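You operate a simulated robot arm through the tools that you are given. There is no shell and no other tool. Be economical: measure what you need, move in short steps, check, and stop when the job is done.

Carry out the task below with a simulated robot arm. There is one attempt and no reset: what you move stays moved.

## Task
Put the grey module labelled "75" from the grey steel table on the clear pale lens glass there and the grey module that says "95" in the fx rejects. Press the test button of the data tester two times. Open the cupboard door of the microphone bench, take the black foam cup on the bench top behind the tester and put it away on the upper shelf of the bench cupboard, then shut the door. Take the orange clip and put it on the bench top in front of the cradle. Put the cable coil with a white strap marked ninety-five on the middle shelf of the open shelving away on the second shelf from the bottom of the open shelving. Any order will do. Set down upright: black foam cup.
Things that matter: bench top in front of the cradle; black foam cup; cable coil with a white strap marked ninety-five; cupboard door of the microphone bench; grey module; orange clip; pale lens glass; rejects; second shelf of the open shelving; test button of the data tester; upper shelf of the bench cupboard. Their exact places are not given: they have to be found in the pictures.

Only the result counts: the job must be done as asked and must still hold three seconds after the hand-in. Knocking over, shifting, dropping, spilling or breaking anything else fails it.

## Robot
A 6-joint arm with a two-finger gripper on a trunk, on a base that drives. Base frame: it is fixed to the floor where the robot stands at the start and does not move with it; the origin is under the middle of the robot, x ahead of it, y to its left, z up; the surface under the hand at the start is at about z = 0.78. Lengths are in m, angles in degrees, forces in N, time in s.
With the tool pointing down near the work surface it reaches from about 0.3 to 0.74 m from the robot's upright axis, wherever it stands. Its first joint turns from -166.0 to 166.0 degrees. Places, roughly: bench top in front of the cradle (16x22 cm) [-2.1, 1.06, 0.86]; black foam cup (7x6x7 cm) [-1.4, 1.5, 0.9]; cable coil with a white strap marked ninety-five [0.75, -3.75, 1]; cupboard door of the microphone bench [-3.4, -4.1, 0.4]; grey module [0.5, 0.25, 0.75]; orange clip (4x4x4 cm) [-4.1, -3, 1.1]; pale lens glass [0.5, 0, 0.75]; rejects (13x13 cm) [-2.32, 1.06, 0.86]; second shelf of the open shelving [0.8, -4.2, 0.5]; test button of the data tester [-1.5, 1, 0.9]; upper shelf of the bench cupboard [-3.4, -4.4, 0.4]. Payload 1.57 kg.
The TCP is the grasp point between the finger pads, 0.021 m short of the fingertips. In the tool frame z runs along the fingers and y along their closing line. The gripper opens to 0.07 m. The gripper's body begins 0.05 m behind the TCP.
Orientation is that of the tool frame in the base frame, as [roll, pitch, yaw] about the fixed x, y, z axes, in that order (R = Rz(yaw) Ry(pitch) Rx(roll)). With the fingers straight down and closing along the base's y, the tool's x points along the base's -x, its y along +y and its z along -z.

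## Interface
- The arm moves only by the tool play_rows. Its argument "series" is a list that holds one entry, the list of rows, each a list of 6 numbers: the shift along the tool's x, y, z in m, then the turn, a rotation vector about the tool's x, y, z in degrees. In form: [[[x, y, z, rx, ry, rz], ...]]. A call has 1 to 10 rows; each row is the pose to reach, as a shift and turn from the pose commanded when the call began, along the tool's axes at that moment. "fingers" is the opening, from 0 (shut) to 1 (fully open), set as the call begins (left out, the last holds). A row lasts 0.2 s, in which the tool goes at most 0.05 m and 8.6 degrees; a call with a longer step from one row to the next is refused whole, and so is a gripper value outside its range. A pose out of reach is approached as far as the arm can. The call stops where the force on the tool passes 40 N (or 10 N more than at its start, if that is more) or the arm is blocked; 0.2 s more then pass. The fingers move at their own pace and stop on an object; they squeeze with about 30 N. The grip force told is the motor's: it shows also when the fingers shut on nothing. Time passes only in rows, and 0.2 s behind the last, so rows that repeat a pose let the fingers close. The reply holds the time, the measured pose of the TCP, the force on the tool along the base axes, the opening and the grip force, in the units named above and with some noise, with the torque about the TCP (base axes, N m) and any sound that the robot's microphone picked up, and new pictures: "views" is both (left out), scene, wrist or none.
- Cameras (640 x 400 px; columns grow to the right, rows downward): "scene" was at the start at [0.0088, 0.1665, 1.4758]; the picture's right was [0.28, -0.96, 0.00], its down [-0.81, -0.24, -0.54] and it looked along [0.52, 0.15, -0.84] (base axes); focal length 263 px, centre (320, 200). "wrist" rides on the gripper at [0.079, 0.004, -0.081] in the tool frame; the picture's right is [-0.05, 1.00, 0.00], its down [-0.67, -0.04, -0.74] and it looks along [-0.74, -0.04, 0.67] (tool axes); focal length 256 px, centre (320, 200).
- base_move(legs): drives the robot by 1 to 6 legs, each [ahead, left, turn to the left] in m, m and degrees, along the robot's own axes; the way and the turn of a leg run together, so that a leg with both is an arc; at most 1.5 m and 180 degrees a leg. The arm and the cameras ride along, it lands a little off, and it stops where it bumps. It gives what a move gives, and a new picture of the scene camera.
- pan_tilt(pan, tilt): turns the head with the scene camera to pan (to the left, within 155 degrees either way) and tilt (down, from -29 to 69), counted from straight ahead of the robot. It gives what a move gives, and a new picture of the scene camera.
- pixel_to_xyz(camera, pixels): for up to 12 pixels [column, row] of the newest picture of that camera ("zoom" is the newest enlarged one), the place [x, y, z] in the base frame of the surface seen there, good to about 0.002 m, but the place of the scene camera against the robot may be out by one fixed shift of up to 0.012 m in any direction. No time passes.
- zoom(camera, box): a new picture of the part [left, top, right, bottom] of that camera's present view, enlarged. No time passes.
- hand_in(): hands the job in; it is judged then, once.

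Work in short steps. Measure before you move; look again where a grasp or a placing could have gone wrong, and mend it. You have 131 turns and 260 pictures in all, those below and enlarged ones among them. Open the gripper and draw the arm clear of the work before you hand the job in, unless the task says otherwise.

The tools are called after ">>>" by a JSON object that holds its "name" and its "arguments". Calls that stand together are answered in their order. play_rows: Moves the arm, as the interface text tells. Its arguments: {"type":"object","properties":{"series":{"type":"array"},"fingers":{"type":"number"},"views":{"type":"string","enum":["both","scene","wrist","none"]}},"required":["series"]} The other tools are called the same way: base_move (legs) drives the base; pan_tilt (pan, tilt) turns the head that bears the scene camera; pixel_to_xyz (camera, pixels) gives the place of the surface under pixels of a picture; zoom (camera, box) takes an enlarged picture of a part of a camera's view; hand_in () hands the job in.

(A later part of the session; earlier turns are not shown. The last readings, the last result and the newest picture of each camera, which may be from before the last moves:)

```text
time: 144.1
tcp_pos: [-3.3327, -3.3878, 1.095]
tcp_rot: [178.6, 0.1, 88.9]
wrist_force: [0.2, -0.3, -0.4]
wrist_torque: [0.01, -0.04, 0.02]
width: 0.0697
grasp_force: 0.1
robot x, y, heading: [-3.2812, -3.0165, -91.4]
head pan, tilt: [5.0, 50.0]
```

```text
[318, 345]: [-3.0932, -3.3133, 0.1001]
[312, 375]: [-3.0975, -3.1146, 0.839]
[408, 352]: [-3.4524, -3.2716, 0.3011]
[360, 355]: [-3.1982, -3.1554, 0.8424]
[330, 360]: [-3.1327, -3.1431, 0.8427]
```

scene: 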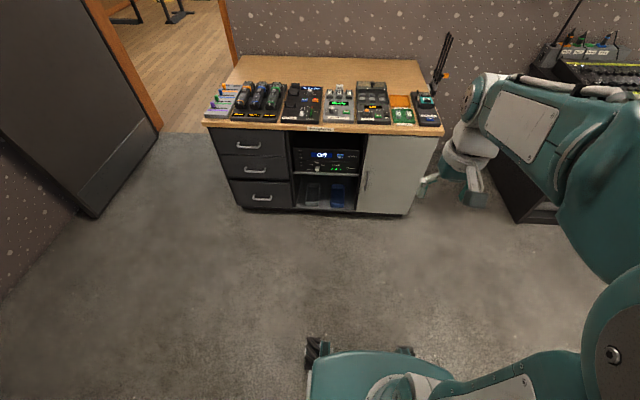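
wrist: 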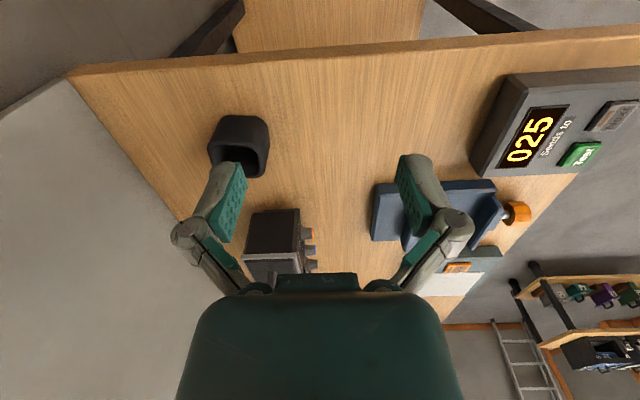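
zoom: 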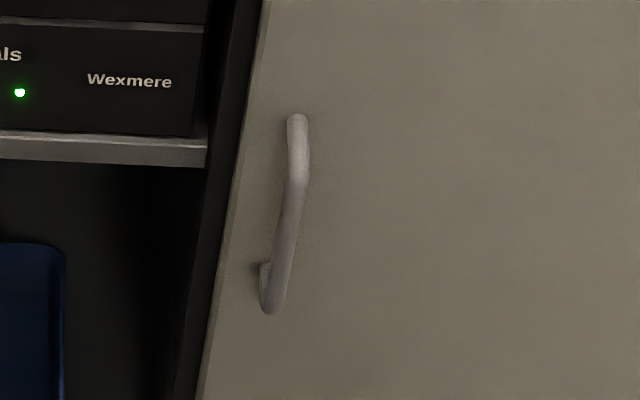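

Handle bar: x -3.308, y -4.067, z 0.37–0.48. I drive 0.36 m nearer, then tilt the tool forward and lower it in front of the bench.

>>> {"name": "base_move", "arguments": {"legs": [[0.36, 0, 1.3]]}}

>>> {"name": "play_rows", "arguments": {"series": [[[0, 0, 0.04, 0.3, -5, 0], [0, 0, 0.08, 0.6, -10, 0], [0, 0, 0.12, 1, -15, 0], [0, 0, 0.165, 1.4, -20, 0], [0, 0, 0.21, 1.4, -25, 0], [0, 0, 0.255, 1.4, -30, 0], [0, 0, 0.3, 1.4, -35, 0], [0, 0, 0.345, 1.4, -40, 0], [0, 0, 0.39, 1.4, -45, 0], [0, 0, 0.43, 1.4, -50, 0]]], "fingers": 1, "views": "both"}}

```text
time: 146.5
tcp_pos: [-3.3283, -3.7574, 1.0949]
tcp_rot: [178.6, 0.1, 90.1]
wrist_force: [0.1, -0.8, -0.4]
wrist_torque: [0.01, -0.01, -0.03]
width: 0.07
grasp_force: 0.0
robot x, y, heading: [-3.2818, -3.3832, -89.8]
head pan, tilt: [5.0, 50.0]
```

scene: 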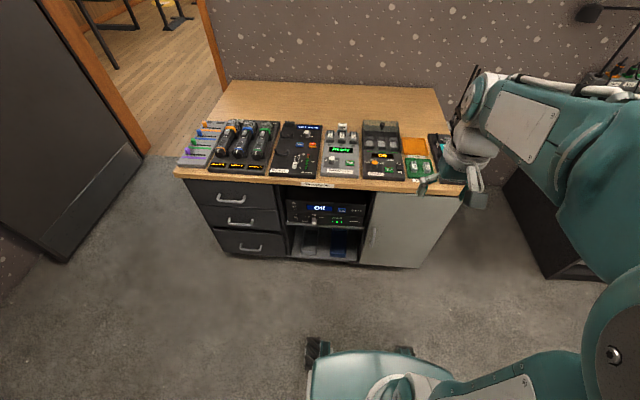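

```text
time: 148.7
tcp_pos: [-3.3184, -3.8294, 0.6968]
tcp_rot: [167.1, 47.4, 80.2]
wrist_force: [-0.7, -0.4, -0.1]
wrist_torque: [0.01, -0.01, -0.05]
width: 0.07
grasp_force: 0.1
out of reach, approached as far as the arm can: row 5, 6, 7, 8, 9, 10
robot x, y, heading: [-3.2819, -3.3829, -89.8]
head pan, tilt: [5.0, 50.0]
```

scene: 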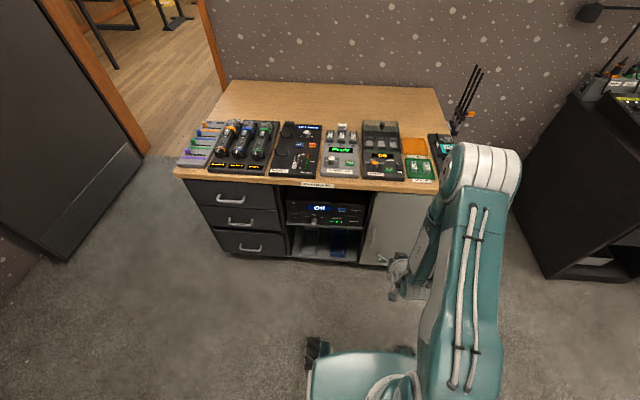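
wrist: 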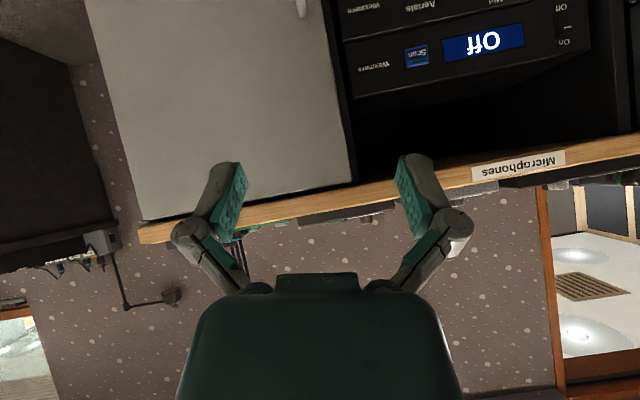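

The pose was too close to the body; it needs more radius. I move forward 0.12 m and see what orientation results.

>>> {"name": "play_rows", "arguments": {"series": [[[-0.026, 0, 0.031, 0, 0, 0], [-0.051, 0, 0.061, 0, 0, 0], [-0.077, 0, 0.092, 0, 0, 0], [-0.077, 0, 0.092, 0, 0, 0]]], "views": "none"}}

```text
time: 149.7
tcp_pos: [-3.3133, -3.9521, 0.6905]
tcp_rot: [167.1, 47.2, 80.3]
wrist_force: [-0.1, 0.4, -0.7]
wrist_torque: [-0.03, 0.01, -0.02]
width: 0.07
grasp_force: 0.0
robot x, y, heading: [-3.2838, -3.3852, -89.9]
head pan, tilt: [5.0, 50.0]
```

The commanded pose follows the achieved one. I straighten the tool to 50° tilt and lower to a point in front of the handle.

>>> {"name": "play_rows", "arguments": {"series": [[[0.024, -0.005, 0.03, 2.8, -1, -3.3], [0.048, -0.01, 0.06, 5.6, -2, -6.7], [0.072, -0.015, 0.09, 5.6, -2, -6.7], [0.096, -0.02, 0.12, 5.6, -2, -6.7], [0.119, -0.0235, 0.149, 5.6, -2, -6.7], [0.119, -0.0235, 0.149, 5.6, -2, -6.7]]], "fingers": 1, "views": "both"}}

```text
time: 151.1
tcp_pos: [-3.3452, -3.9938, 0.5016]
tcp_rot: [174.7, 49.3, 87.4]
wrist_force: [-0.3, -0.3, 0.1]
wrist_torque: [-0.03, -0.01, 0.02]
width: 0.07
grasp_force: 0.1
out of reach, approached as far as the arm can: row 1, 2, 3, 4, 5, 6
robot x, y, heading: [-3.2828, -3.3829, -90.0]
head pan, tilt: [5.0, 50.0]
```

scene: 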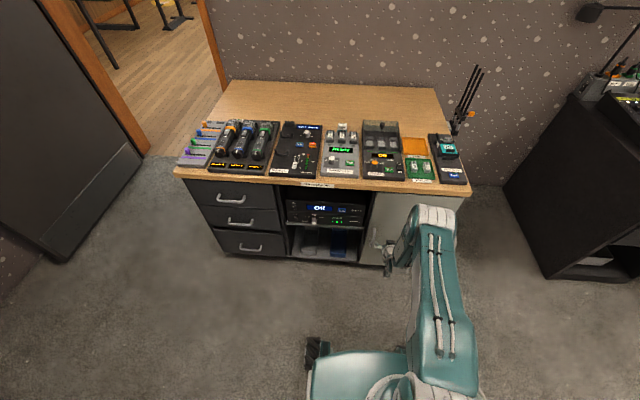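
wrist: 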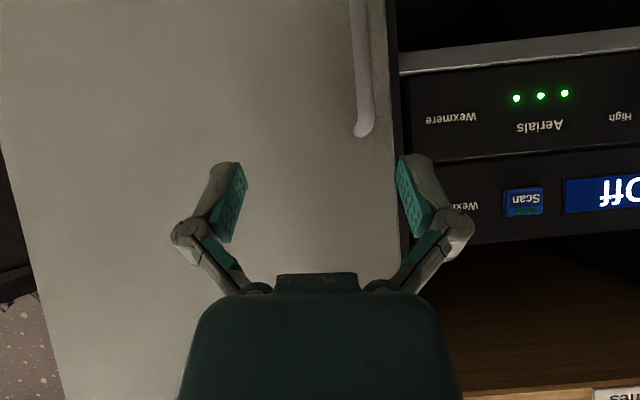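

Still at the limit, standing a bit too near. I back the base 8 cm and try the pre-grasp pose again.

>>> {"name": "base_move", "arguments": {"legs": [[-0.08, 0, 0]]}}

>>> {"name": "play_rows", "arguments": {"series": [[[-0.015, 0.012, 0.018, 1.5, 0, -1], [-0.03, 0.025, 0.037, 3.3, -0.5, -1.7], [-0.044, 0.037, 0.055, 3.3, -0.5, -1.7], [-0.044, 0.037, 0.055, 3.3, -0.5, -1.7]]], "views": "wrist"}}

```text
time: 152.1
tcp_pos: [-3.3458, -3.9145, 0.5023]
tcp_rot: [174.7, 49.2, 87.5]
wrist_force: [-1.0, 0.3, -0.5]
wrist_torque: [-0.03, 0.02, -0.02]
width: 0.0701
grasp_force: 0.1
robot x, y, heading: [-3.2837, -3.3063, -89.9]
head pan, tilt: [5.0, 50.0]
```

scene: 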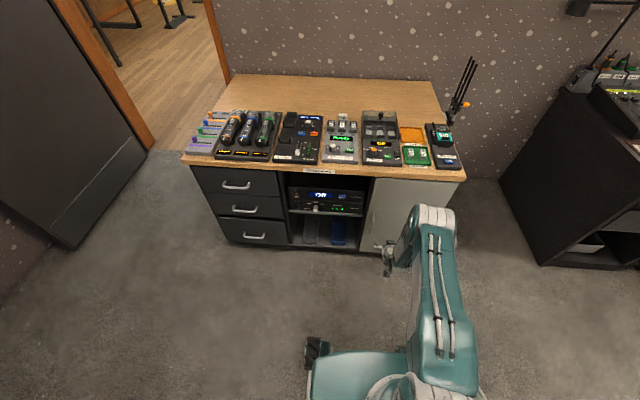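

```text
time: 153.1
tcp_pos: [-3.3483, -3.9815, 0.5016]
tcp_rot: [179.2, 49.7, 91.8]
wrist_force: [-0.9, -0.4, -0.1]
wrist_torque: [0.05, 0.03, 0.02]
width: 0.0701
grasp_force: 0.1
out of reach, approached as far as the arm can: row 1, 2, 3, 4
robot x, y, heading: [-3.2844, -3.3053, -89.9]
head pan, tilt: [5.0, 50.0]
```

wrist: 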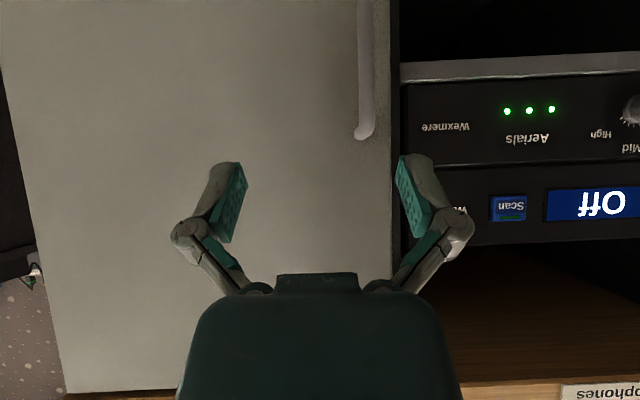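

Orientation is right now but x lags 40 mm; I simply shift the base 4 cm left (+x).

>>> {"name": "base_move", "arguments": {"legs": [[0, 0.045, 0]]}}

>>> {"name": "pixel_to_xyz", "arguments": {"camera": "scene", "pixels": [[372, 222]]}}

>>> {"name": "play_rows", "arguments": {"series": [[[0, 0, 0, 0, 0, 0]]], "views": "wrist"}}

```text
time: 154.0
tcp_pos: [-3.3207, -3.9799, 0.5007]
tcp_rot: [178.1, 49.7, 90.6]
wrist_force: [-1.9, -0.7, -0.3]
wrist_torque: [-0.01, -0.02, 0.09]
width: 0.0701
grasp_force: 0.1
robot x, y, heading: [-3.247, -3.305, -90.1]
head pan, tilt: [5.0, 50.0]
```

scene: 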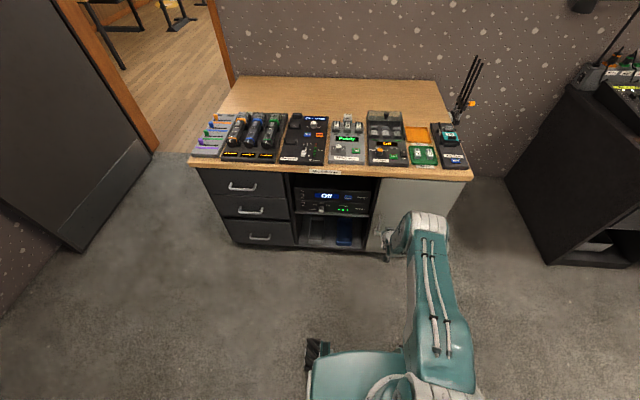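

```text
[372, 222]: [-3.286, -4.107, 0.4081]
```

```text
time: 154.4
tcp_pos: [-3.3094, -3.9797, 0.5031]
tcp_rot: [179.6, 49.7, 92.0]
wrist_force: [0.7, 0.6, 0.1]
wrist_torque: [-0.01, 0.01, -0.06]
width: 0.07
grasp_force: 0.0
robot x, y, heading: [-3.2453, -3.3045, -90.1]
head pan, tilt: [5.0, 50.0]
```

wrist: 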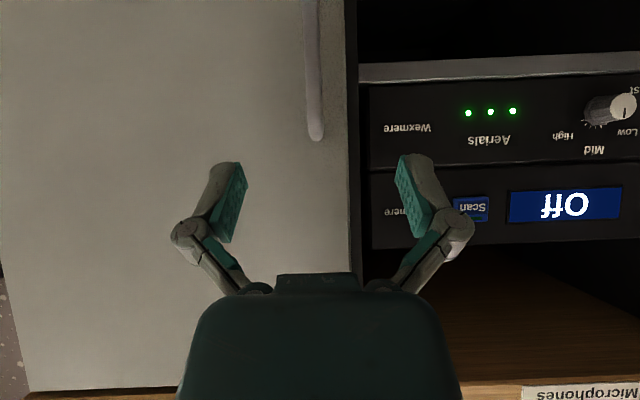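

Now centred on the bar (314,130). I advance 0.108 m along the tool axis in small rows.

>>> {"name": "play_rows", "arguments": {"series": [[[0, 0, 0.04, 0, 0, 0], [0, 0, 0.075, 0, 0, 0], [0, 0, 0.1, 0, 0, 0], [0, 0, 0.108, 0, 0, 0]]], "views": "wrist"}}

```text
time: 155.4
tcp_pos: [-3.3125, -4.0431, 0.4472]
tcp_rot: [179.1, 49.9, 91.3]
wrist_force: [-0.7, 0.3, 0.3]
wrist_torque: [0.01, 0.01, 0.04]
width: 0.0701
grasp_force: 0.0
out of reach, approached as far as the arm can: row 3, 4
robot x, y, heading: [-3.2456, -3.3065, -89.8]
head pan, tilt: [5.0, 50.0]
```

wrist: 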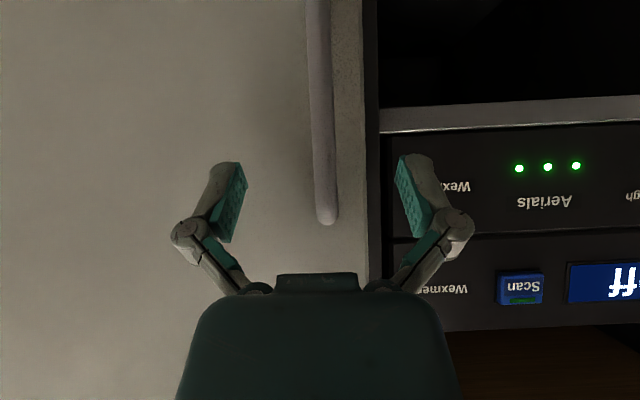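

Reach ends 2.5 cm short; I nudge the base ahead 2.5 cm.

>>> {"name": "base_move", "arguments": {"legs": [[0.027, 0, 0]]}}

>>> {"name": "play_rows", "arguments": {"series": [[[0, 0, 0, 0, 0, 0], [0, 0, 0, 0, 0, 0], [0, 0, 0, 0, 0, 0]]], "fingers": 0, "views": "wrist"}}

```text
time: 156.2
tcp_pos: [-3.312, -4.0705, 0.4472]
tcp_rot: [179.2, 49.7, 91.4]
wrist_force: [-0.1, -0.1, 0.0]
wrist_torque: [-0.01, 0.03, -0.01]
width: 0.0701
grasp_force: 0.0
robot x, y, heading: [-3.2476, -3.3316, -90.0]
head pan, tilt: [5.0, 50.0]
```

scene: 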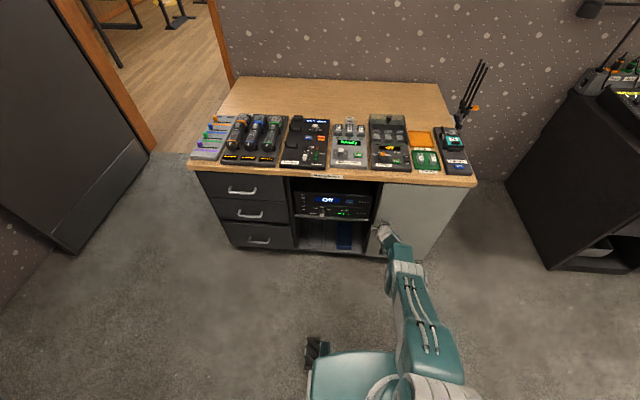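

```text
time: 157.0
tcp_pos: [-3.3101, -4.0713, 0.4476]
tcp_rot: [179.3, 49.9, 91.6]
wrist_force: [9.2, 5.4, 7.5]
wrist_torque: [-0.25, 0.19, 0.02]
width: 0.0108
grasp_force: 31.8
robot x, y, heading: [-3.251, -3.3329, -90.0]
head pan, tilt: [5.0, 50.0]
```

wrist: 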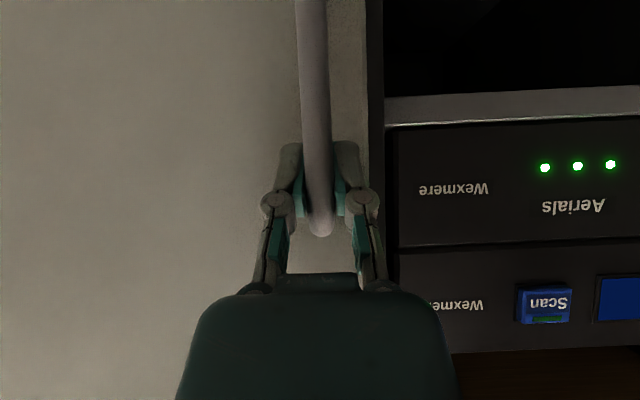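

Bar gripped. I pull the door along its arc (hinge ≈(-3.61,-4.107), radius 0.30) to about 20°.

>>> {"name": "play_rows", "arguments": {"series": [[[0.0168, -0.0036, -0.02, -1.9, 0, -1.6], [0.033, -0.0095, -0.039, -3.8, 0, -3.2], [0.0494, -0.0173, -0.0587, -5.7, 0, -4.8], [0.065, -0.027, -0.077, -7.6, 0, -6.4], [0.065, -0.027, -0.077, -7.6, 0, -6.4]]], "views": "both"}}

```text
time: 157.8
tcp_pos: [-3.322, -4.0104, 0.4488]
tcp_rot: [179.3, 50.1, 98.0]
wrist_force: [9.6, 2.8, 10.1]
wrist_torque: [0.76, 0.4, -0.14]
width: 0.0106
grasp_force: 31.5
robot x, y, heading: [-3.2475, -3.3333, -89.8]
head pan, tilt: [5.0, 50.0]
stopped in row 3: the force on the tool passed its limit at 44 N (the readings are from after the stop); the commanded pose is now the measured one
```

scene: 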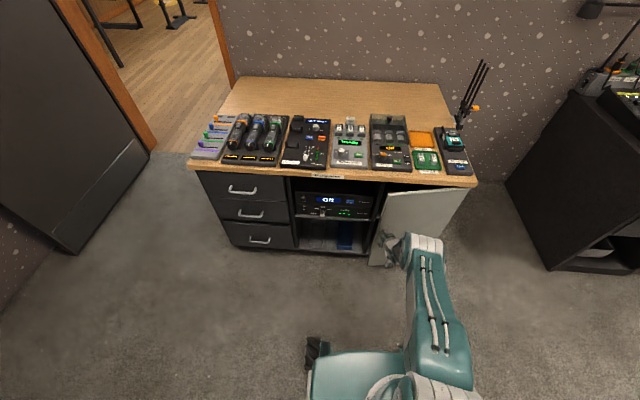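
wrist: 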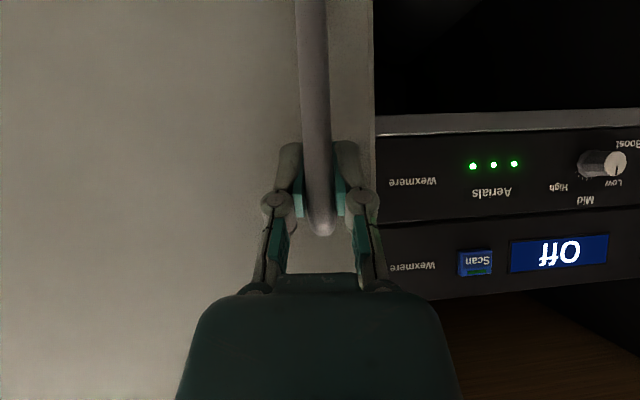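

Door is ~12° open; I continue the arc more gently.

>>> {"name": "play_rows", "arguments": {"series": [[[0.007, -0.003, -0.008, -1.1, 0, -1], [0.0135, -0.0056, -0.016, -2.3, 0, -1.9], [0.027, -0.0112, -0.0321, -4.6, 0, -3.9], [0.0428, -0.021, -0.051, -7.6, 0, -6.4], [0.0585, -0.0323, -0.0697, -10.7, 0, -9], [0.073, -0.0465, -0.087, -13.8, 0, -11.5], [0.0868, -0.0618, -0.1033, -16.9, 0, -14.1]]], "views": "both"}}

```text
time: 158.7
tcp_pos: [-3.34, -3.9654, 0.4483]
tcp_rot: [179.1, 50.3, 105.1]
wrist_force: [10.1, 6.4, 11.8]
wrist_torque: [0.61, 0.45, -0.05]
width: 0.0109
grasp_force: 31.8
robot x, y, heading: [-3.2439, -3.3311, -89.6]
head pan, tilt: [5.0, 50.0]
stopped in row 4: the force on the tool passed its limit at 44 N (the readings are from after the stop); the commanded pose is now the measured one
```

scene: 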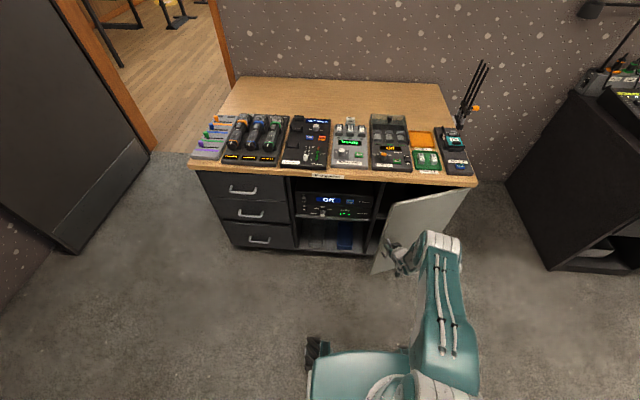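
wrist: 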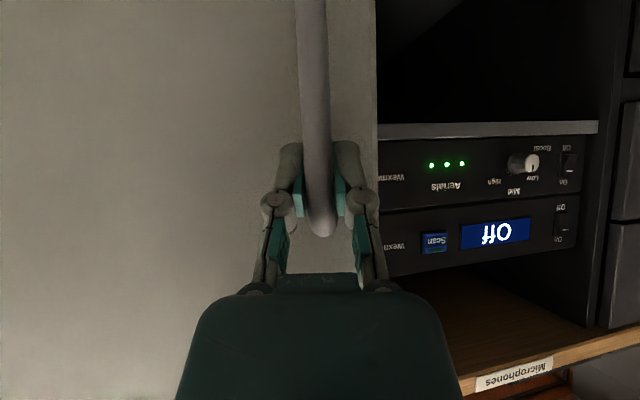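

About 21° now. I go on at half the speed.

>>> {"name": "play_rows", "arguments": {"series": [[[0.007, -0.0028, -0.0086, -1.1, 0, -1], [0.0142, -0.0058, -0.0171, -2.3, 0, -1.9], [0.0207, -0.009, -0.025, -3.4, 0, -2.8], [0.0271, -0.0127, -0.0326, -4.6, 0, -3.8], [0.0334, -0.0168, -0.0402, -5.7, 0, -4.8], [0.0396, -0.021, -0.0477, -6.9, 0, -5.7], [0.0457, -0.0258, -0.055, -8, 0, -6.7], [0.0518, -0.0307, -0.0623, -9.2, 0, -7.6], [0.0576, -0.036, -0.0694, -10.3, 0, -8.6], [0.0634, -0.0416, -0.0764, -11.5, 0, -9.5]]], "views": "both"}}

```text
time: 159.7
tcp_pos: [-3.3605, -3.93, 0.4469]
tcp_rot: [179.1, 50.5, 110.7]
wrist_force: [11.5, 8.5, 18.1]
wrist_torque: [0.59, 0.58, -0.04]
width: 0.0109
grasp_force: 32.3
robot x, y, heading: [-3.2485, -3.33, -89.8]
head pan, tilt: [5.0, 50.0]
stopped in row 5: the force on the tool passed its limit at 41 N (the readings are from after the stop); the commanded pose is now the measured one
```

scene: 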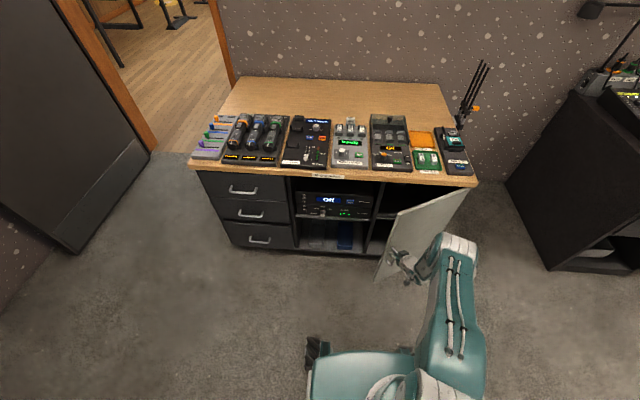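
wrist: 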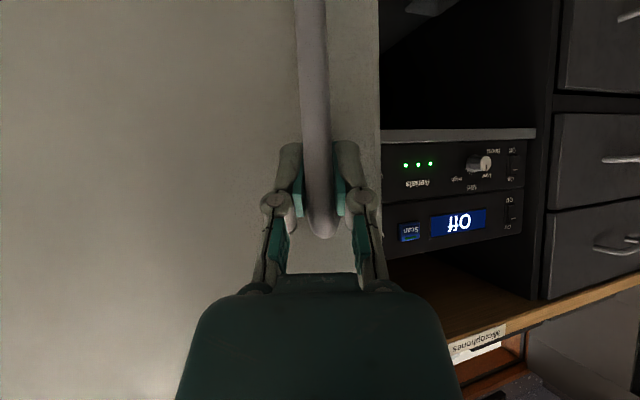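

28° open with stress building up. I release the handle and withdraw, then will push the door from its inner side.

>>> {"name": "play_rows", "arguments": {"series": [[[0, 0, 0, 0, 0, 0], [0, 0, 0, 0, 0, 0], [0, 0, -0.03, 0, 0, 0], [0, 0, -0.07, 0, 0, 0], [-0.03, 0, -0.1, 0, 0, 0], [-0.06, 0, -0.13, 0, 4, 0], [-0.1, 0, -0.155, 0, 8, 0], [-0.135, 0, -0.185, 0, 14, 0], [-0.17, 0, -0.21, 0, 20, 0]]], "fingers": 1, "views": "both"}}

```text
time: 161.7
tcp_pos: [-3.3836, -3.8817, 0.7115]
tcp_rot: [179.3, 30.2, 110.9]
wrist_force: [0.1, -0.6, -0.1]
wrist_torque: [0.01, -0.03, -0.03]
width: 0.0701
grasp_force: 0.1
out of reach, approached as far as the arm can: row 5
robot x, y, heading: [-3.2429, -3.3295, -90.1]
head pan, tilt: [5.0, 50.0]
```

scene: 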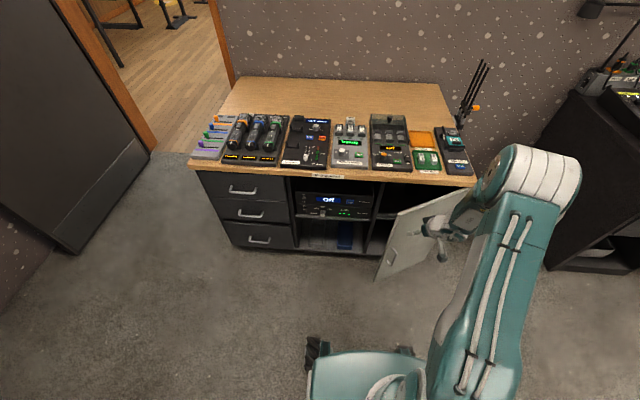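
wrist: 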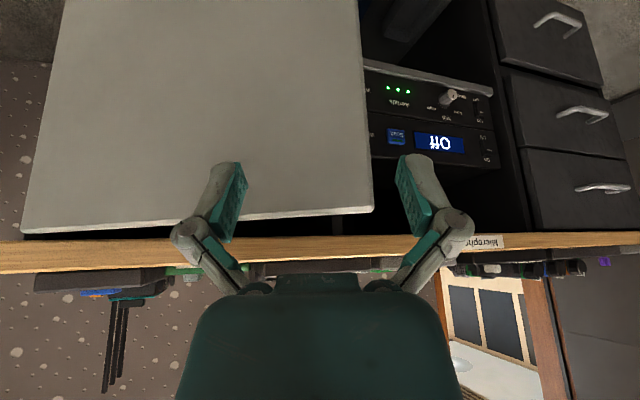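

The door stayed open. I rise above the door's top edge (0.73), upright the tool, shut the fingers and go over behind the door's free edge.

>>> {"name": "play_rows", "arguments": {"series": [[[-0.025, 0, -0.043, 0, 0, 0], [-0.05, 0, -0.086, 1.3, 4.9, 4.9], [-0.055, 0, -0.09, 2.6, 9.8, 9.8], [-0.08, 0.005, -0.08, 3.9, 14.7, 14.7], [-0.104, 0.01, -0.066, 5.2, 19.5, 19.5], [-0.128, 0.015, -0.052, 6.5, 24.4, 24.4], [-0.152, 0.0197, -0.0377, 7.8, 29.3, 29.3], [-0.152, 0.0197, -0.0377, 7.8, 29.3, 29.3]]], "fingers": 0, "views": "both"}}

```text
time: 163.5
tcp_pos: [-3.327, -3.9791, 0.8223]
tcp_rot: [179.3, -0.1, 81.2]
wrist_force: [0.0, -0.1, 0.8]
wrist_torque: [-0.01, 0.02, -0.01]
width: 0.0003
grasp_force: 28.4
robot x, y, heading: [-3.2473, -3.3328, -89.7]
head pan, tilt: [5.0, 50.0]
```

scene: 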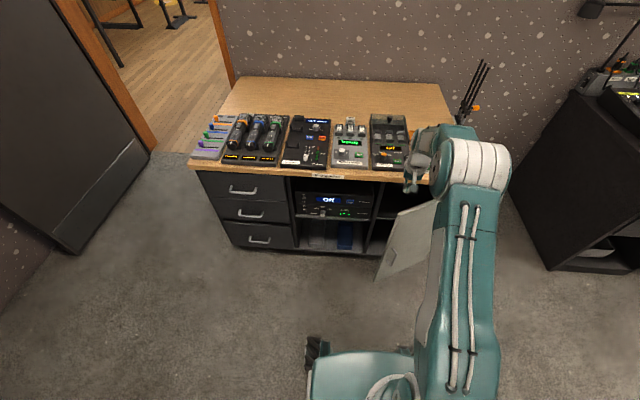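
wrist: 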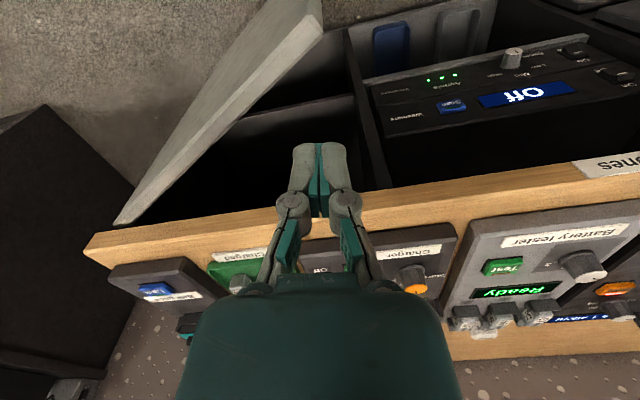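

I measure the door's top edge and the bench edge from here.

>>> {"name": "pixel_to_xyz", "arguments": {"camera": "wrist", "pixels": [[300, 8], [315, 25], [230, 95], [245, 110], [128, 212], [230, 230], [400, 202], [318, 225]]}}

```text
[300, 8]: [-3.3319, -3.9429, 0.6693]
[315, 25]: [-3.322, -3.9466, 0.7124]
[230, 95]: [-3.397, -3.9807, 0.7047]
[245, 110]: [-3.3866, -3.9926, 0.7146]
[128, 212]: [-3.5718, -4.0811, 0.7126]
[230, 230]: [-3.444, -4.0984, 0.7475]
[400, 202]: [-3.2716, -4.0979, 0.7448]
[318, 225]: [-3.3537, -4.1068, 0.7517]
```

I place the closed fingers behind the door edge (−3.35,−4.03) and lower to z≈0.70.

>>> {"name": "play_rows", "arguments": {"series": [[[-0.03, -0.006, 0, 0, 0, 0], [-0.052, -0.012, 0, 0, 0, 0], [-0.052, -0.012, 0.04, 0, 0, 0], [-0.052, -0.012, 0.08, 0, 0, 0], [-0.052, -0.012, 0.117, 0, 0, 0], [-0.052, -0.012, 0.117, 0, 0, 0]]], "views": "wrist"}}

```text
time: 164.9
tcp_pos: [-3.3418, -4.0285, 0.7031]
tcp_rot: [179.2, 0.0, 81.3]
wrist_force: [1.1, -0.6, 0.0]
wrist_torque: [0.02, -0.03, 0.01]
width: 0.0
grasp_force: 28.1
robot x, y, heading: [-3.2464, -3.3318, -89.8]
head pan, tilt: [5.0, 50.0]
```

wrist: 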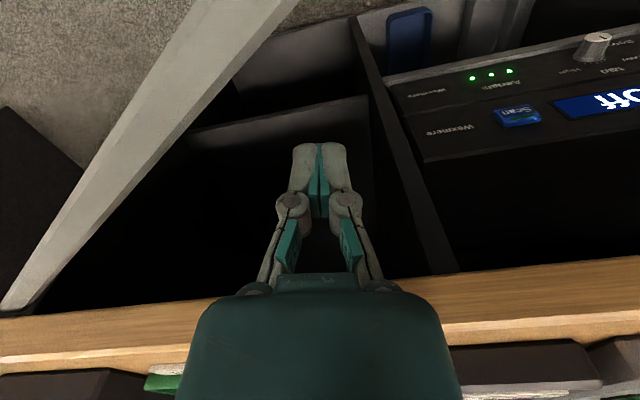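

Fingers are inside. I push the door open slowly along its arc.

>>> {"name": "play_rows", "arguments": {"series": [[[0.0133, -0.0354, 0, 0, 0, 0], [0.0287, -0.0504, 0, 0, 0, 0], [0.0441, -0.0654, 0, 0, 0, 0], [0.062, -0.0813, 0, 0, 0, 0], [0.0796, -0.0972, 0, 0, 0, 0], [0.0918, -0.1163, 0, 0, 0, 0], [0.1041, -0.1354, 0, 0, 0, 0], [0.1127, -0.155, 0, 0, 0, 0], [0.1213, -0.1745, 0, 0, 0, 0]]], "views": "both"}}

```text
time: 166.9
tcp_pos: [-3.4994, -3.8816, 0.7016]
tcp_rot: [179.1, -0.2, 81.3]
wrist_force: [1.0, -0.7, 0.9]
wrist_torque: [0.02, -0.02, -0.03]
width: 0.0001
grasp_force: 28.7
robot x, y, heading: [-3.2441, -3.3339, -90.1]
head pan, tilt: [5.0, 50.0]
```

scene: 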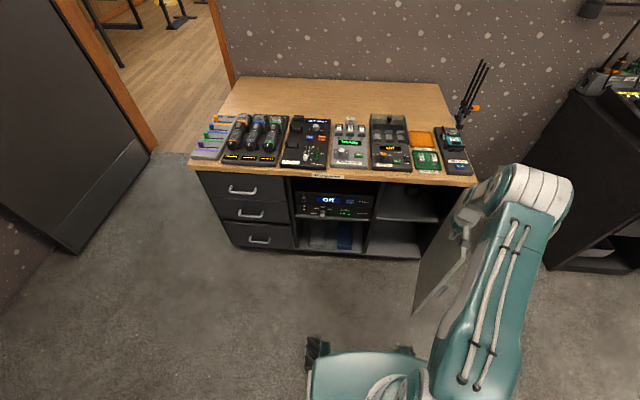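
wrist: 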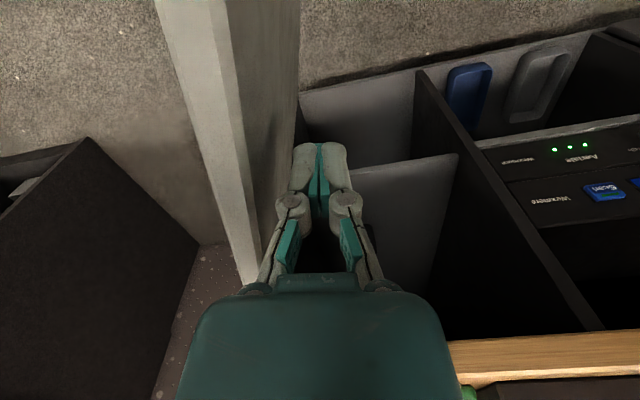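

Going well; I push on to just past 90°, then back the fingers off and rise.

>>> {"name": "play_rows", "arguments": {"series": [[[0.006, -0.02, 0, 0, 0, 0], [0.01, -0.041, 0, 0, 0, 0], [0.012, -0.062, 0, 0, 0, 0], [0.0125, -0.083, 0, 0, 0, 0], [0.011, -0.103, 0, 0, 0, 0], [0.009, -0.123, 0, 0, 0, 0], [0.0074, -0.143, 0, 0, 0, 0], [0.0074, -0.11, -0.02, 0, 0, 0], [0.0074, -0.08, -0.06, 0, 0, 0], [0.0074, -0.07, -0.1, 0, 0, 0]]], "views": "both"}}

```text
time: 169.1
tcp_pos: [-3.5689, -3.864, 0.8]
tcp_rot: [179.2, -0.2, 81.3]
wrist_force: [0.9, -0.7, -0.1]
wrist_torque: [-0.02, -0.01, 0.0]
width: 0.0003
grasp_force: 28.5
robot x, y, heading: [-3.2487, -3.3349, -90.1]
head pan, tilt: [5.0, 50.0]
```

scene: 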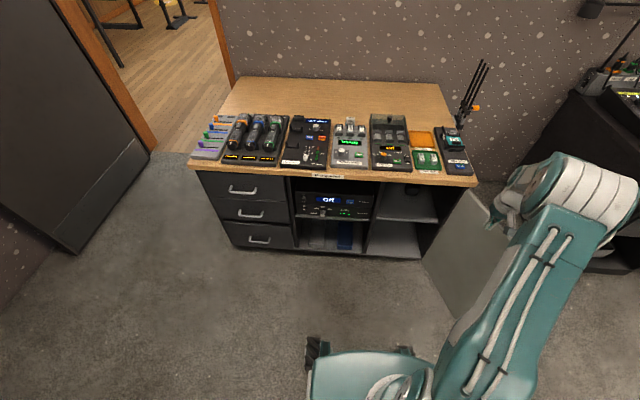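
wrist: 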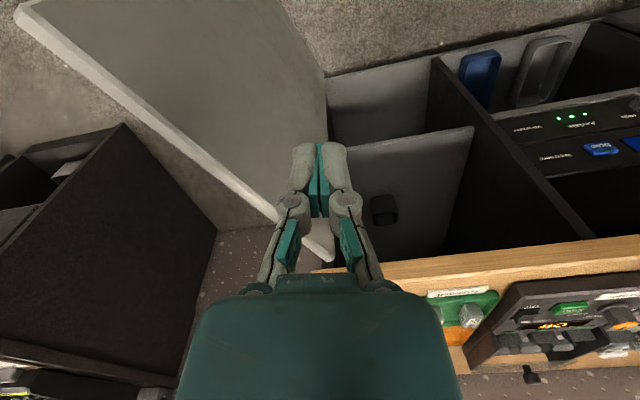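

Door wide open. The upper shelf shows at (415,180) with a dark item at (383,210). I measure the shelf.

>>> {"name": "pixel_to_xyz", "arguments": {"camera": "wrist", "pixels": [[360, 160], [470, 130], [410, 170], [383, 200], [383, 215], [420, 240], [450, 200], [340, 140], [400, 100], [335, 255]]}}

>>> {"name": "pixel_to_xyz", "arguments": {"camera": "scene", "pixels": [[380, 220], [435, 220], [405, 205], [375, 190], [440, 190], [400, 255], [425, 260], [452, 318], [468, 195], [400, 240], [415, 198]]}}

>>> {"name": "zoom", "arguments": {"camera": "scene", "box": [350, 170, 480, 270]}}

```text
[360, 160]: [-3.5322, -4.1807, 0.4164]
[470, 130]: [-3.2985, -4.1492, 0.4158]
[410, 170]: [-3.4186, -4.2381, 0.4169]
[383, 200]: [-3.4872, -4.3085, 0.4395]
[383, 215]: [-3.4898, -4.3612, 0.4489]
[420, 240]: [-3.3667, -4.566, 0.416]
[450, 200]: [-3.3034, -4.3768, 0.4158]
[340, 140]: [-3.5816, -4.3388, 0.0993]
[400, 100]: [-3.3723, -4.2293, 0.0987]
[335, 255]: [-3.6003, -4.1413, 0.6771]
```

```text
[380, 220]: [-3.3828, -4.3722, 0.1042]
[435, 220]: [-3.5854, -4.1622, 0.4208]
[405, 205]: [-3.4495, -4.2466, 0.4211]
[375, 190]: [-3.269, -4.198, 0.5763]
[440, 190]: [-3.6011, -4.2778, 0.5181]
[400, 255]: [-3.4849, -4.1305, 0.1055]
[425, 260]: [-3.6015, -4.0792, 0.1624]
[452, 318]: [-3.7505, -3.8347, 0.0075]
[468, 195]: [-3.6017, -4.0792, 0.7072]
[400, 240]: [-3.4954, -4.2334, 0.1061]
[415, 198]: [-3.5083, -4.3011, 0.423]
```

```text
4.00 times, centred on (415, 220) of scene
```

zoom: 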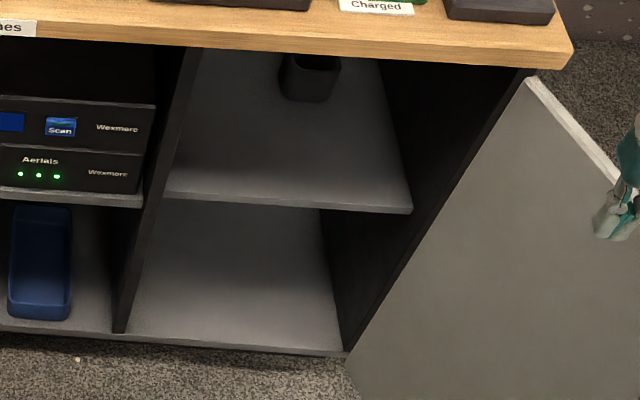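

Upper shelf: z 0.416, x -3.595…-3.295, front edge y≈-4.145; there is already a dark item at (-3.488,-4.33). Free room around (-3.38,-4.2). I retract the arm high and turn towards the clip.

>>> {"name": "play_rows", "arguments": {"series": [[[0.02, 0.029, -0.035, 0, 0, 0], [0.04, 0.058, -0.07, 0, 0, 0], [0.06, 0.087, -0.105, 0, 0, 0], [0.08, 0.116, -0.14, 0, 0, 0], [0.1, 0.145, -0.175, 0, 0, 0], [0.12, 0.174, -0.21, 0, 0, 0], [0.14, 0.203, -0.245, 0, 0, 0], [0.16, 0.232, -0.28, 0, 0, 0], [0.18, 0.261, -0.315, 0, 0, 0], [0.2, 0.29, -0.35, 0, 0, 0]]], "fingers": 1, "views": "none"}}

>>> {"name": "base_move", "arguments": {"legs": [[0, 0, -90], [0.2, 0, 0]]}}

>>> {"name": "pan_tilt", "arguments": {"pan": -5, "tilt": 35}}

```text
time: 171.3
tcp_pos: [-3.2561, -3.7078, 1.1552]
tcp_rot: [179.3, -0.1, 81.3]
wrist_force: [0.0, 0.3, -0.7]
wrist_torque: [0.01, -0.02, -0.03]
width: 0.0699
grasp_force: 0.1
robot x, y, heading: [-3.2469, -3.3331, -89.9]
head pan, tilt: [5.0, 50.0]
```

```text
time: 176.7
tcp_pos: [-3.8223, -3.3287, 1.1564]
tcp_rot: [179.2, 0.0, -8.1]
wrist_force: [0.8, -0.4, 0.2]
wrist_torque: [-0.02, 0.04, 0.02]
width: 0.0699
grasp_force: 0.0
robot x, y, heading: [-3.4457, -3.3339, -179.4]
head pan, tilt: [5.0, 50.0]
```

scene: 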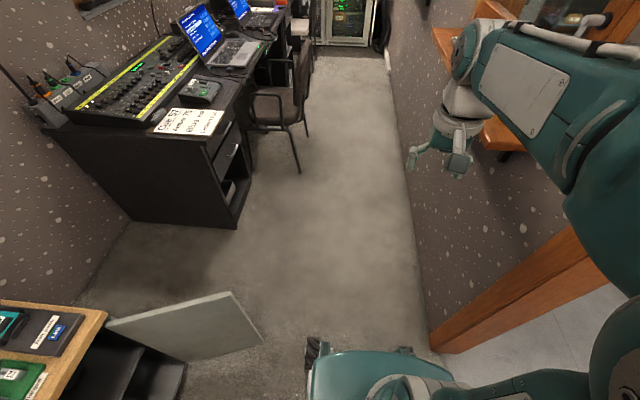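

```text
time: 177.4
tcp_pos: [-3.8228, -3.3273, 1.1555]
tcp_rot: [179.2, 0.0, -8.1]
wrist_force: [0.5, -0.7, -0.9]
wrist_torque: [0.01, -0.01, -0.01]
width: 0.0698
grasp_force: 0.0
robot x, y, heading: [-3.4465, -3.3363, -179.1]
head pan, tilt: [-5.0, 35.0]
```

scene: 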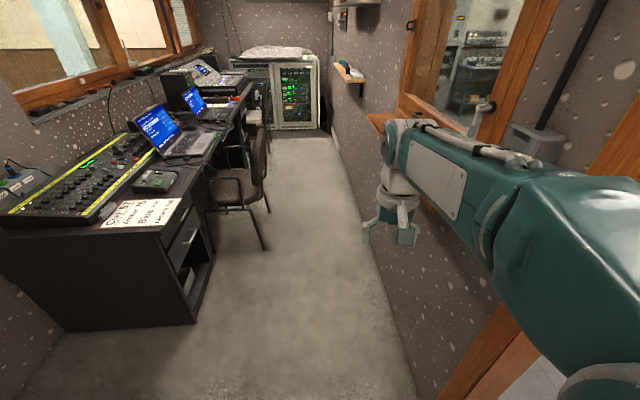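

The arm hides the sill. I move the hand left to look at the clip and what hangs near it.

>>> {"name": "play_rows", "arguments": {"series": [[[0, 0.045, 0, 0, 0, 0], [0, 0.09, 0, 0, 0, 0], [0, 0.135, 0, 0, 0, 0], [0, 0.18, 0, 0, 0, 0], [0, 0.22, 0, 0, 0, 0]]], "views": "none"}}

>>> {"name": "pan_tilt", "arguments": {"pan": -25, "tilt": 35}}

```text
time: 178.6
tcp_pos: [-3.8561, -3.5448, 1.1608]
tcp_rot: [179.2, -0.1, -8.1]
wrist_force: [-0.1, -0.6, -0.1]
wrist_torque: [0.02, 0.0, -0.02]
width: 0.07
grasp_force: 0.1
robot x, y, heading: [-3.4496, -3.3341, -179.4]
head pan, tilt: [-5.0, 35.0]
```

```text
time: 179.5
tcp_pos: [-3.8551, -3.5432, 1.1603]
tcp_rot: [179.3, 0.0, -8.1]
wrist_force: [-0.9, 0.3, -0.5]
wrist_torque: [-0.04, 0.01, -0.01]
width: 0.0701
grasp_force: 0.2
robot x, y, heading: [-3.4493, -3.3332, -179.4]
head pan, tilt: [-25.0, 35.0]
```

scene: 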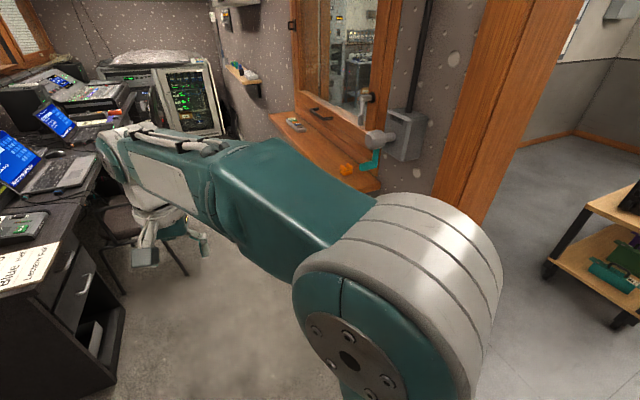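

>>> {"name": "zoom", "arguments": {"camera": "scene", "box": [270, 90, 440, 210]}}

>>> {"name": "pixel_to_xyz", "arguments": {"camera": "scene", "pixels": [[346, 169], [350, 166], [342, 170], [368, 162], [375, 155], [375, 137], [366, 95], [405, 135], [330, 150], [365, 185], [295, 125], [320, 112]]}}

```text
3.33 times, centred on (355, 150) of scene
```

zoom: 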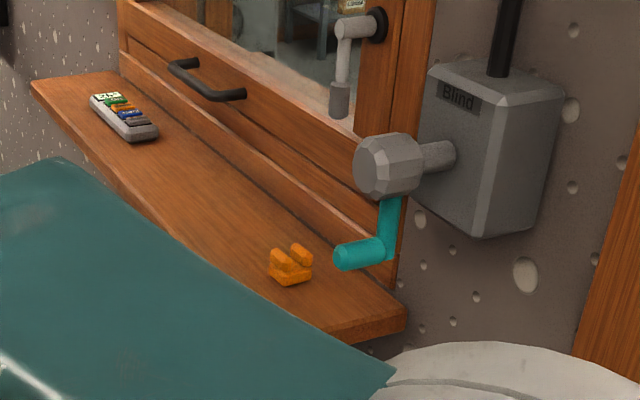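

```text
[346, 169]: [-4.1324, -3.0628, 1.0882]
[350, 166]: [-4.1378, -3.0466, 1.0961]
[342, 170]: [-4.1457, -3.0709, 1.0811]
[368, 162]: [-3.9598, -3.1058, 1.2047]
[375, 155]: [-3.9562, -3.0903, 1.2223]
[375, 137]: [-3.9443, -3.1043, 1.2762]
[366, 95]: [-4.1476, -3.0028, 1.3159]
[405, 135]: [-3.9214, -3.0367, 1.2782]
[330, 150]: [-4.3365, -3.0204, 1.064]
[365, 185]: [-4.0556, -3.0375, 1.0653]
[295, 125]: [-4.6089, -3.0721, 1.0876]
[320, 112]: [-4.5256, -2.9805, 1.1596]
```

The clip sits at ≈(-4.145,-3.06) on the sill (z 1.065), with the blind crank at (-3.95,-3.1,1.2–1.28) and a window latch above. I reposition the base to approach it obliquely from the left.

>>> {"name": "base_move", "arguments": {"legs": [[0.25, 0.09, 0], [0, 0, -39]]}}

>>> {"name": "pan_tilt", "arguments": {"pan": -15, "tilt": 40}}

```text
time: 183.2
tcp_pos: [-4.1386, -3.3372, 1.1601]
tcp_rot: [179.3, 0.0, -46.6]
wrist_force: [0.2, -1.2, -0.1]
wrist_torque: [-0.01, -0.03, -0.02]
width: 0.0701
grasp_force: 0.0
robot x, y, heading: [-3.6919, -3.4299, 142.4]
head pan, tilt: [-25.0, 35.0]
```

scene: 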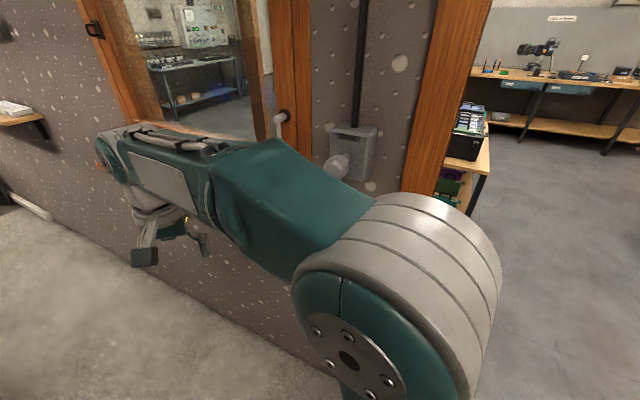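

```text
time: 183.9
tcp_pos: [-4.1392, -3.3379, 1.1603]
tcp_rot: [179.1, 0.0, -46.6]
wrist_force: [-0.2, -0.1, 0.1]
wrist_torque: [0.02, 0.0, 0.02]
width: 0.0701
grasp_force: 0.1
robot x, y, heading: [-3.6899, -3.4244, 142.2]
head pan, tilt: [-15.0, 40.0]
```

scene: 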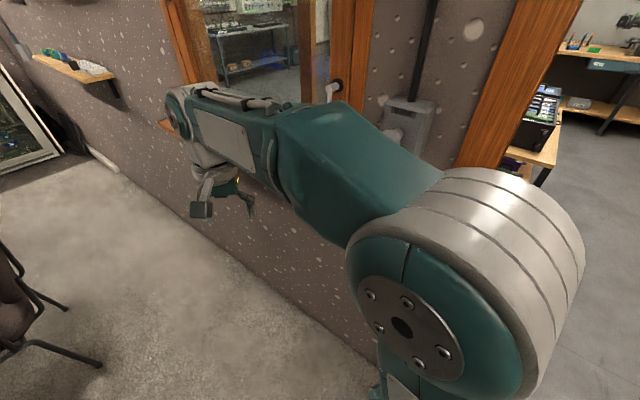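

I turn the tool so it closes along x with a 25° lean away from the window, staying in front of the sill, and take a look.

>>> {"name": "play_rows", "arguments": {"series": [[[0, 0, -0.03, 1.6, -4, 7.1], [0, 0, -0.06, 3.2, -7.9, 14.2], [-0.02, -0.018, -0.07, 4.8, -11.9, 21.4], [-0.045, -0.04, -0.07, 6.3, -15.9, 28.5], [-0.075, -0.065, -0.07, 7.9, -19.8, 35.6], [-0.1044, -0.0904, -0.07, 9.5, -23.8, 42.7], [-0.1044, -0.0904, -0.07, 9.5, -23.8, 42.7]]], "views": "both"}}

```text
time: 185.5
tcp_pos: [-4.1437, -3.1959, 1.2309]
tcp_rot: [179.3, 24.5, -90.4]
wrist_force: [0.0, -0.1, 0.5]
wrist_torque: [-0.01, 0.01, -0.01]
width: 0.0703
grasp_force: 0.1
robot x, y, heading: [-3.6918, -3.4295, 142.0]
head pan, tilt: [-15.0, 40.0]
```

scene: 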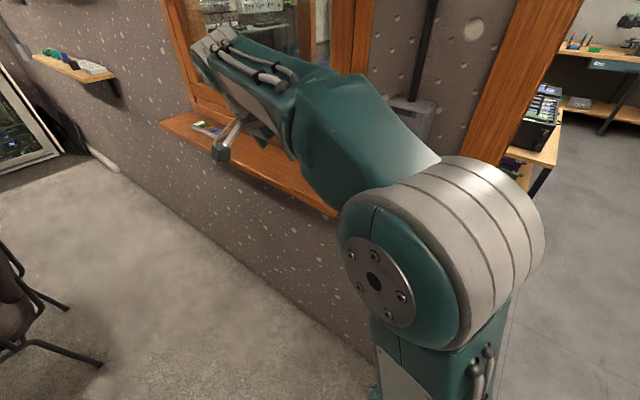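
wrist: 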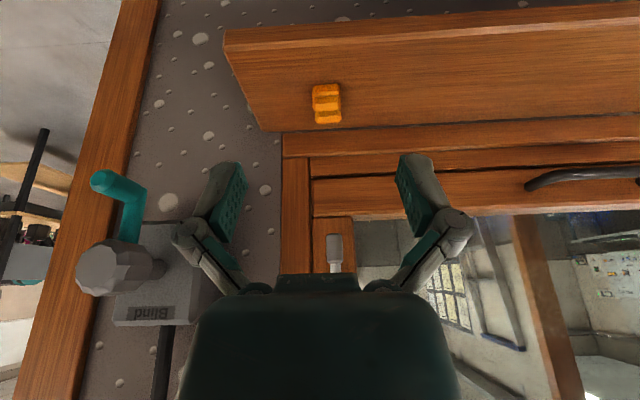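

>>> {"name": "zoom", "arguments": {"camera": "wrist", "box": [290, 70, 370, 140]}}

>>> {"name": "pixel_to_xyz", "arguments": {"camera": "wrist", "pixels": [[327, 103], [314, 90], [338, 88], [317, 118], [340, 116], [327, 90], [328, 118], [300, 105], [334, 245], [334, 268], [120, 190], [105, 255]]}}

```text
5.71 times, centred on (330, 105) of wrist
```

zoom: 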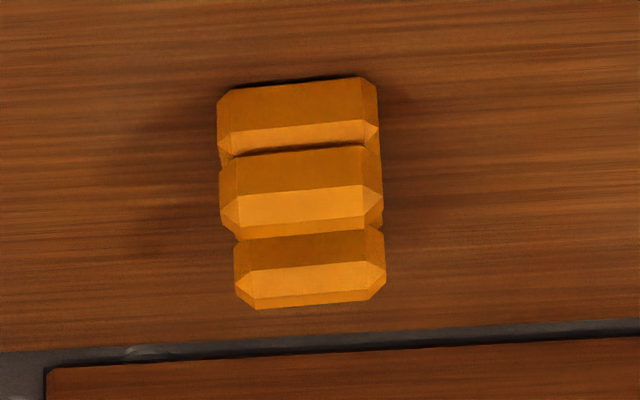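

```text
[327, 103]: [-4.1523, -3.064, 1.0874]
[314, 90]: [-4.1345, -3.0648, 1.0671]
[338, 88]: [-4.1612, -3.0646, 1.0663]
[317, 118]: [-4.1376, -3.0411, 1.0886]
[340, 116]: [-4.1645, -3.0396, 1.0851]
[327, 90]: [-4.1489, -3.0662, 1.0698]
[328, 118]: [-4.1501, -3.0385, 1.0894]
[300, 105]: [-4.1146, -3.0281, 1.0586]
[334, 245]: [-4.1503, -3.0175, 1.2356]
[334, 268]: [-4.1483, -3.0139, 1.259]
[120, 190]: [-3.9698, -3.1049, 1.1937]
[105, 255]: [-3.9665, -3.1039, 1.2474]
```

Clip centre ≈(-4.150,-3.050), z 1.062–1.09, 30 mm wide in x. I go to 5 cm short of it along the tool axis.

>>> {"name": "play_rows", "arguments": {"series": [[[-0.015, 0.0015, 0.03, 0, 0, 0], [-0.03, 0.003, 0.06, 0, 0, 0], [-0.045, 0.0045, 0.09, 0, 0, 0], [-0.06, 0.006, 0.118, 0, 0, 0], [-0.0735, 0.0073, 0.14, 0, 0, 0], [-0.0735, 0.0073, 0.14, 0, 0, 0]]], "fingers": 1, "views": "wrist"}}

```text
time: 186.9
tcp_pos: [-4.1535, -3.0707, 1.1322]
tcp_rot: [179.5, 24.4, -90.3]
wrist_force: [-0.3, -0.3, -0.8]
wrist_torque: [0.01, 0.0, -0.01]
width: 0.0699
grasp_force: 0.0
robot x, y, heading: [-3.6916, -3.4289, 142.1]
head pan, tilt: [-15.0, 40.0]
```

wrist: 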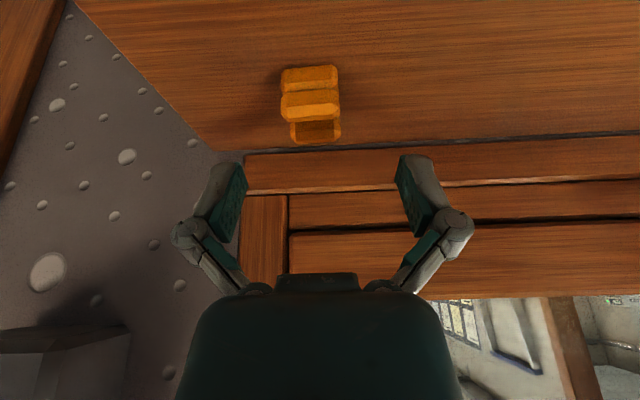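

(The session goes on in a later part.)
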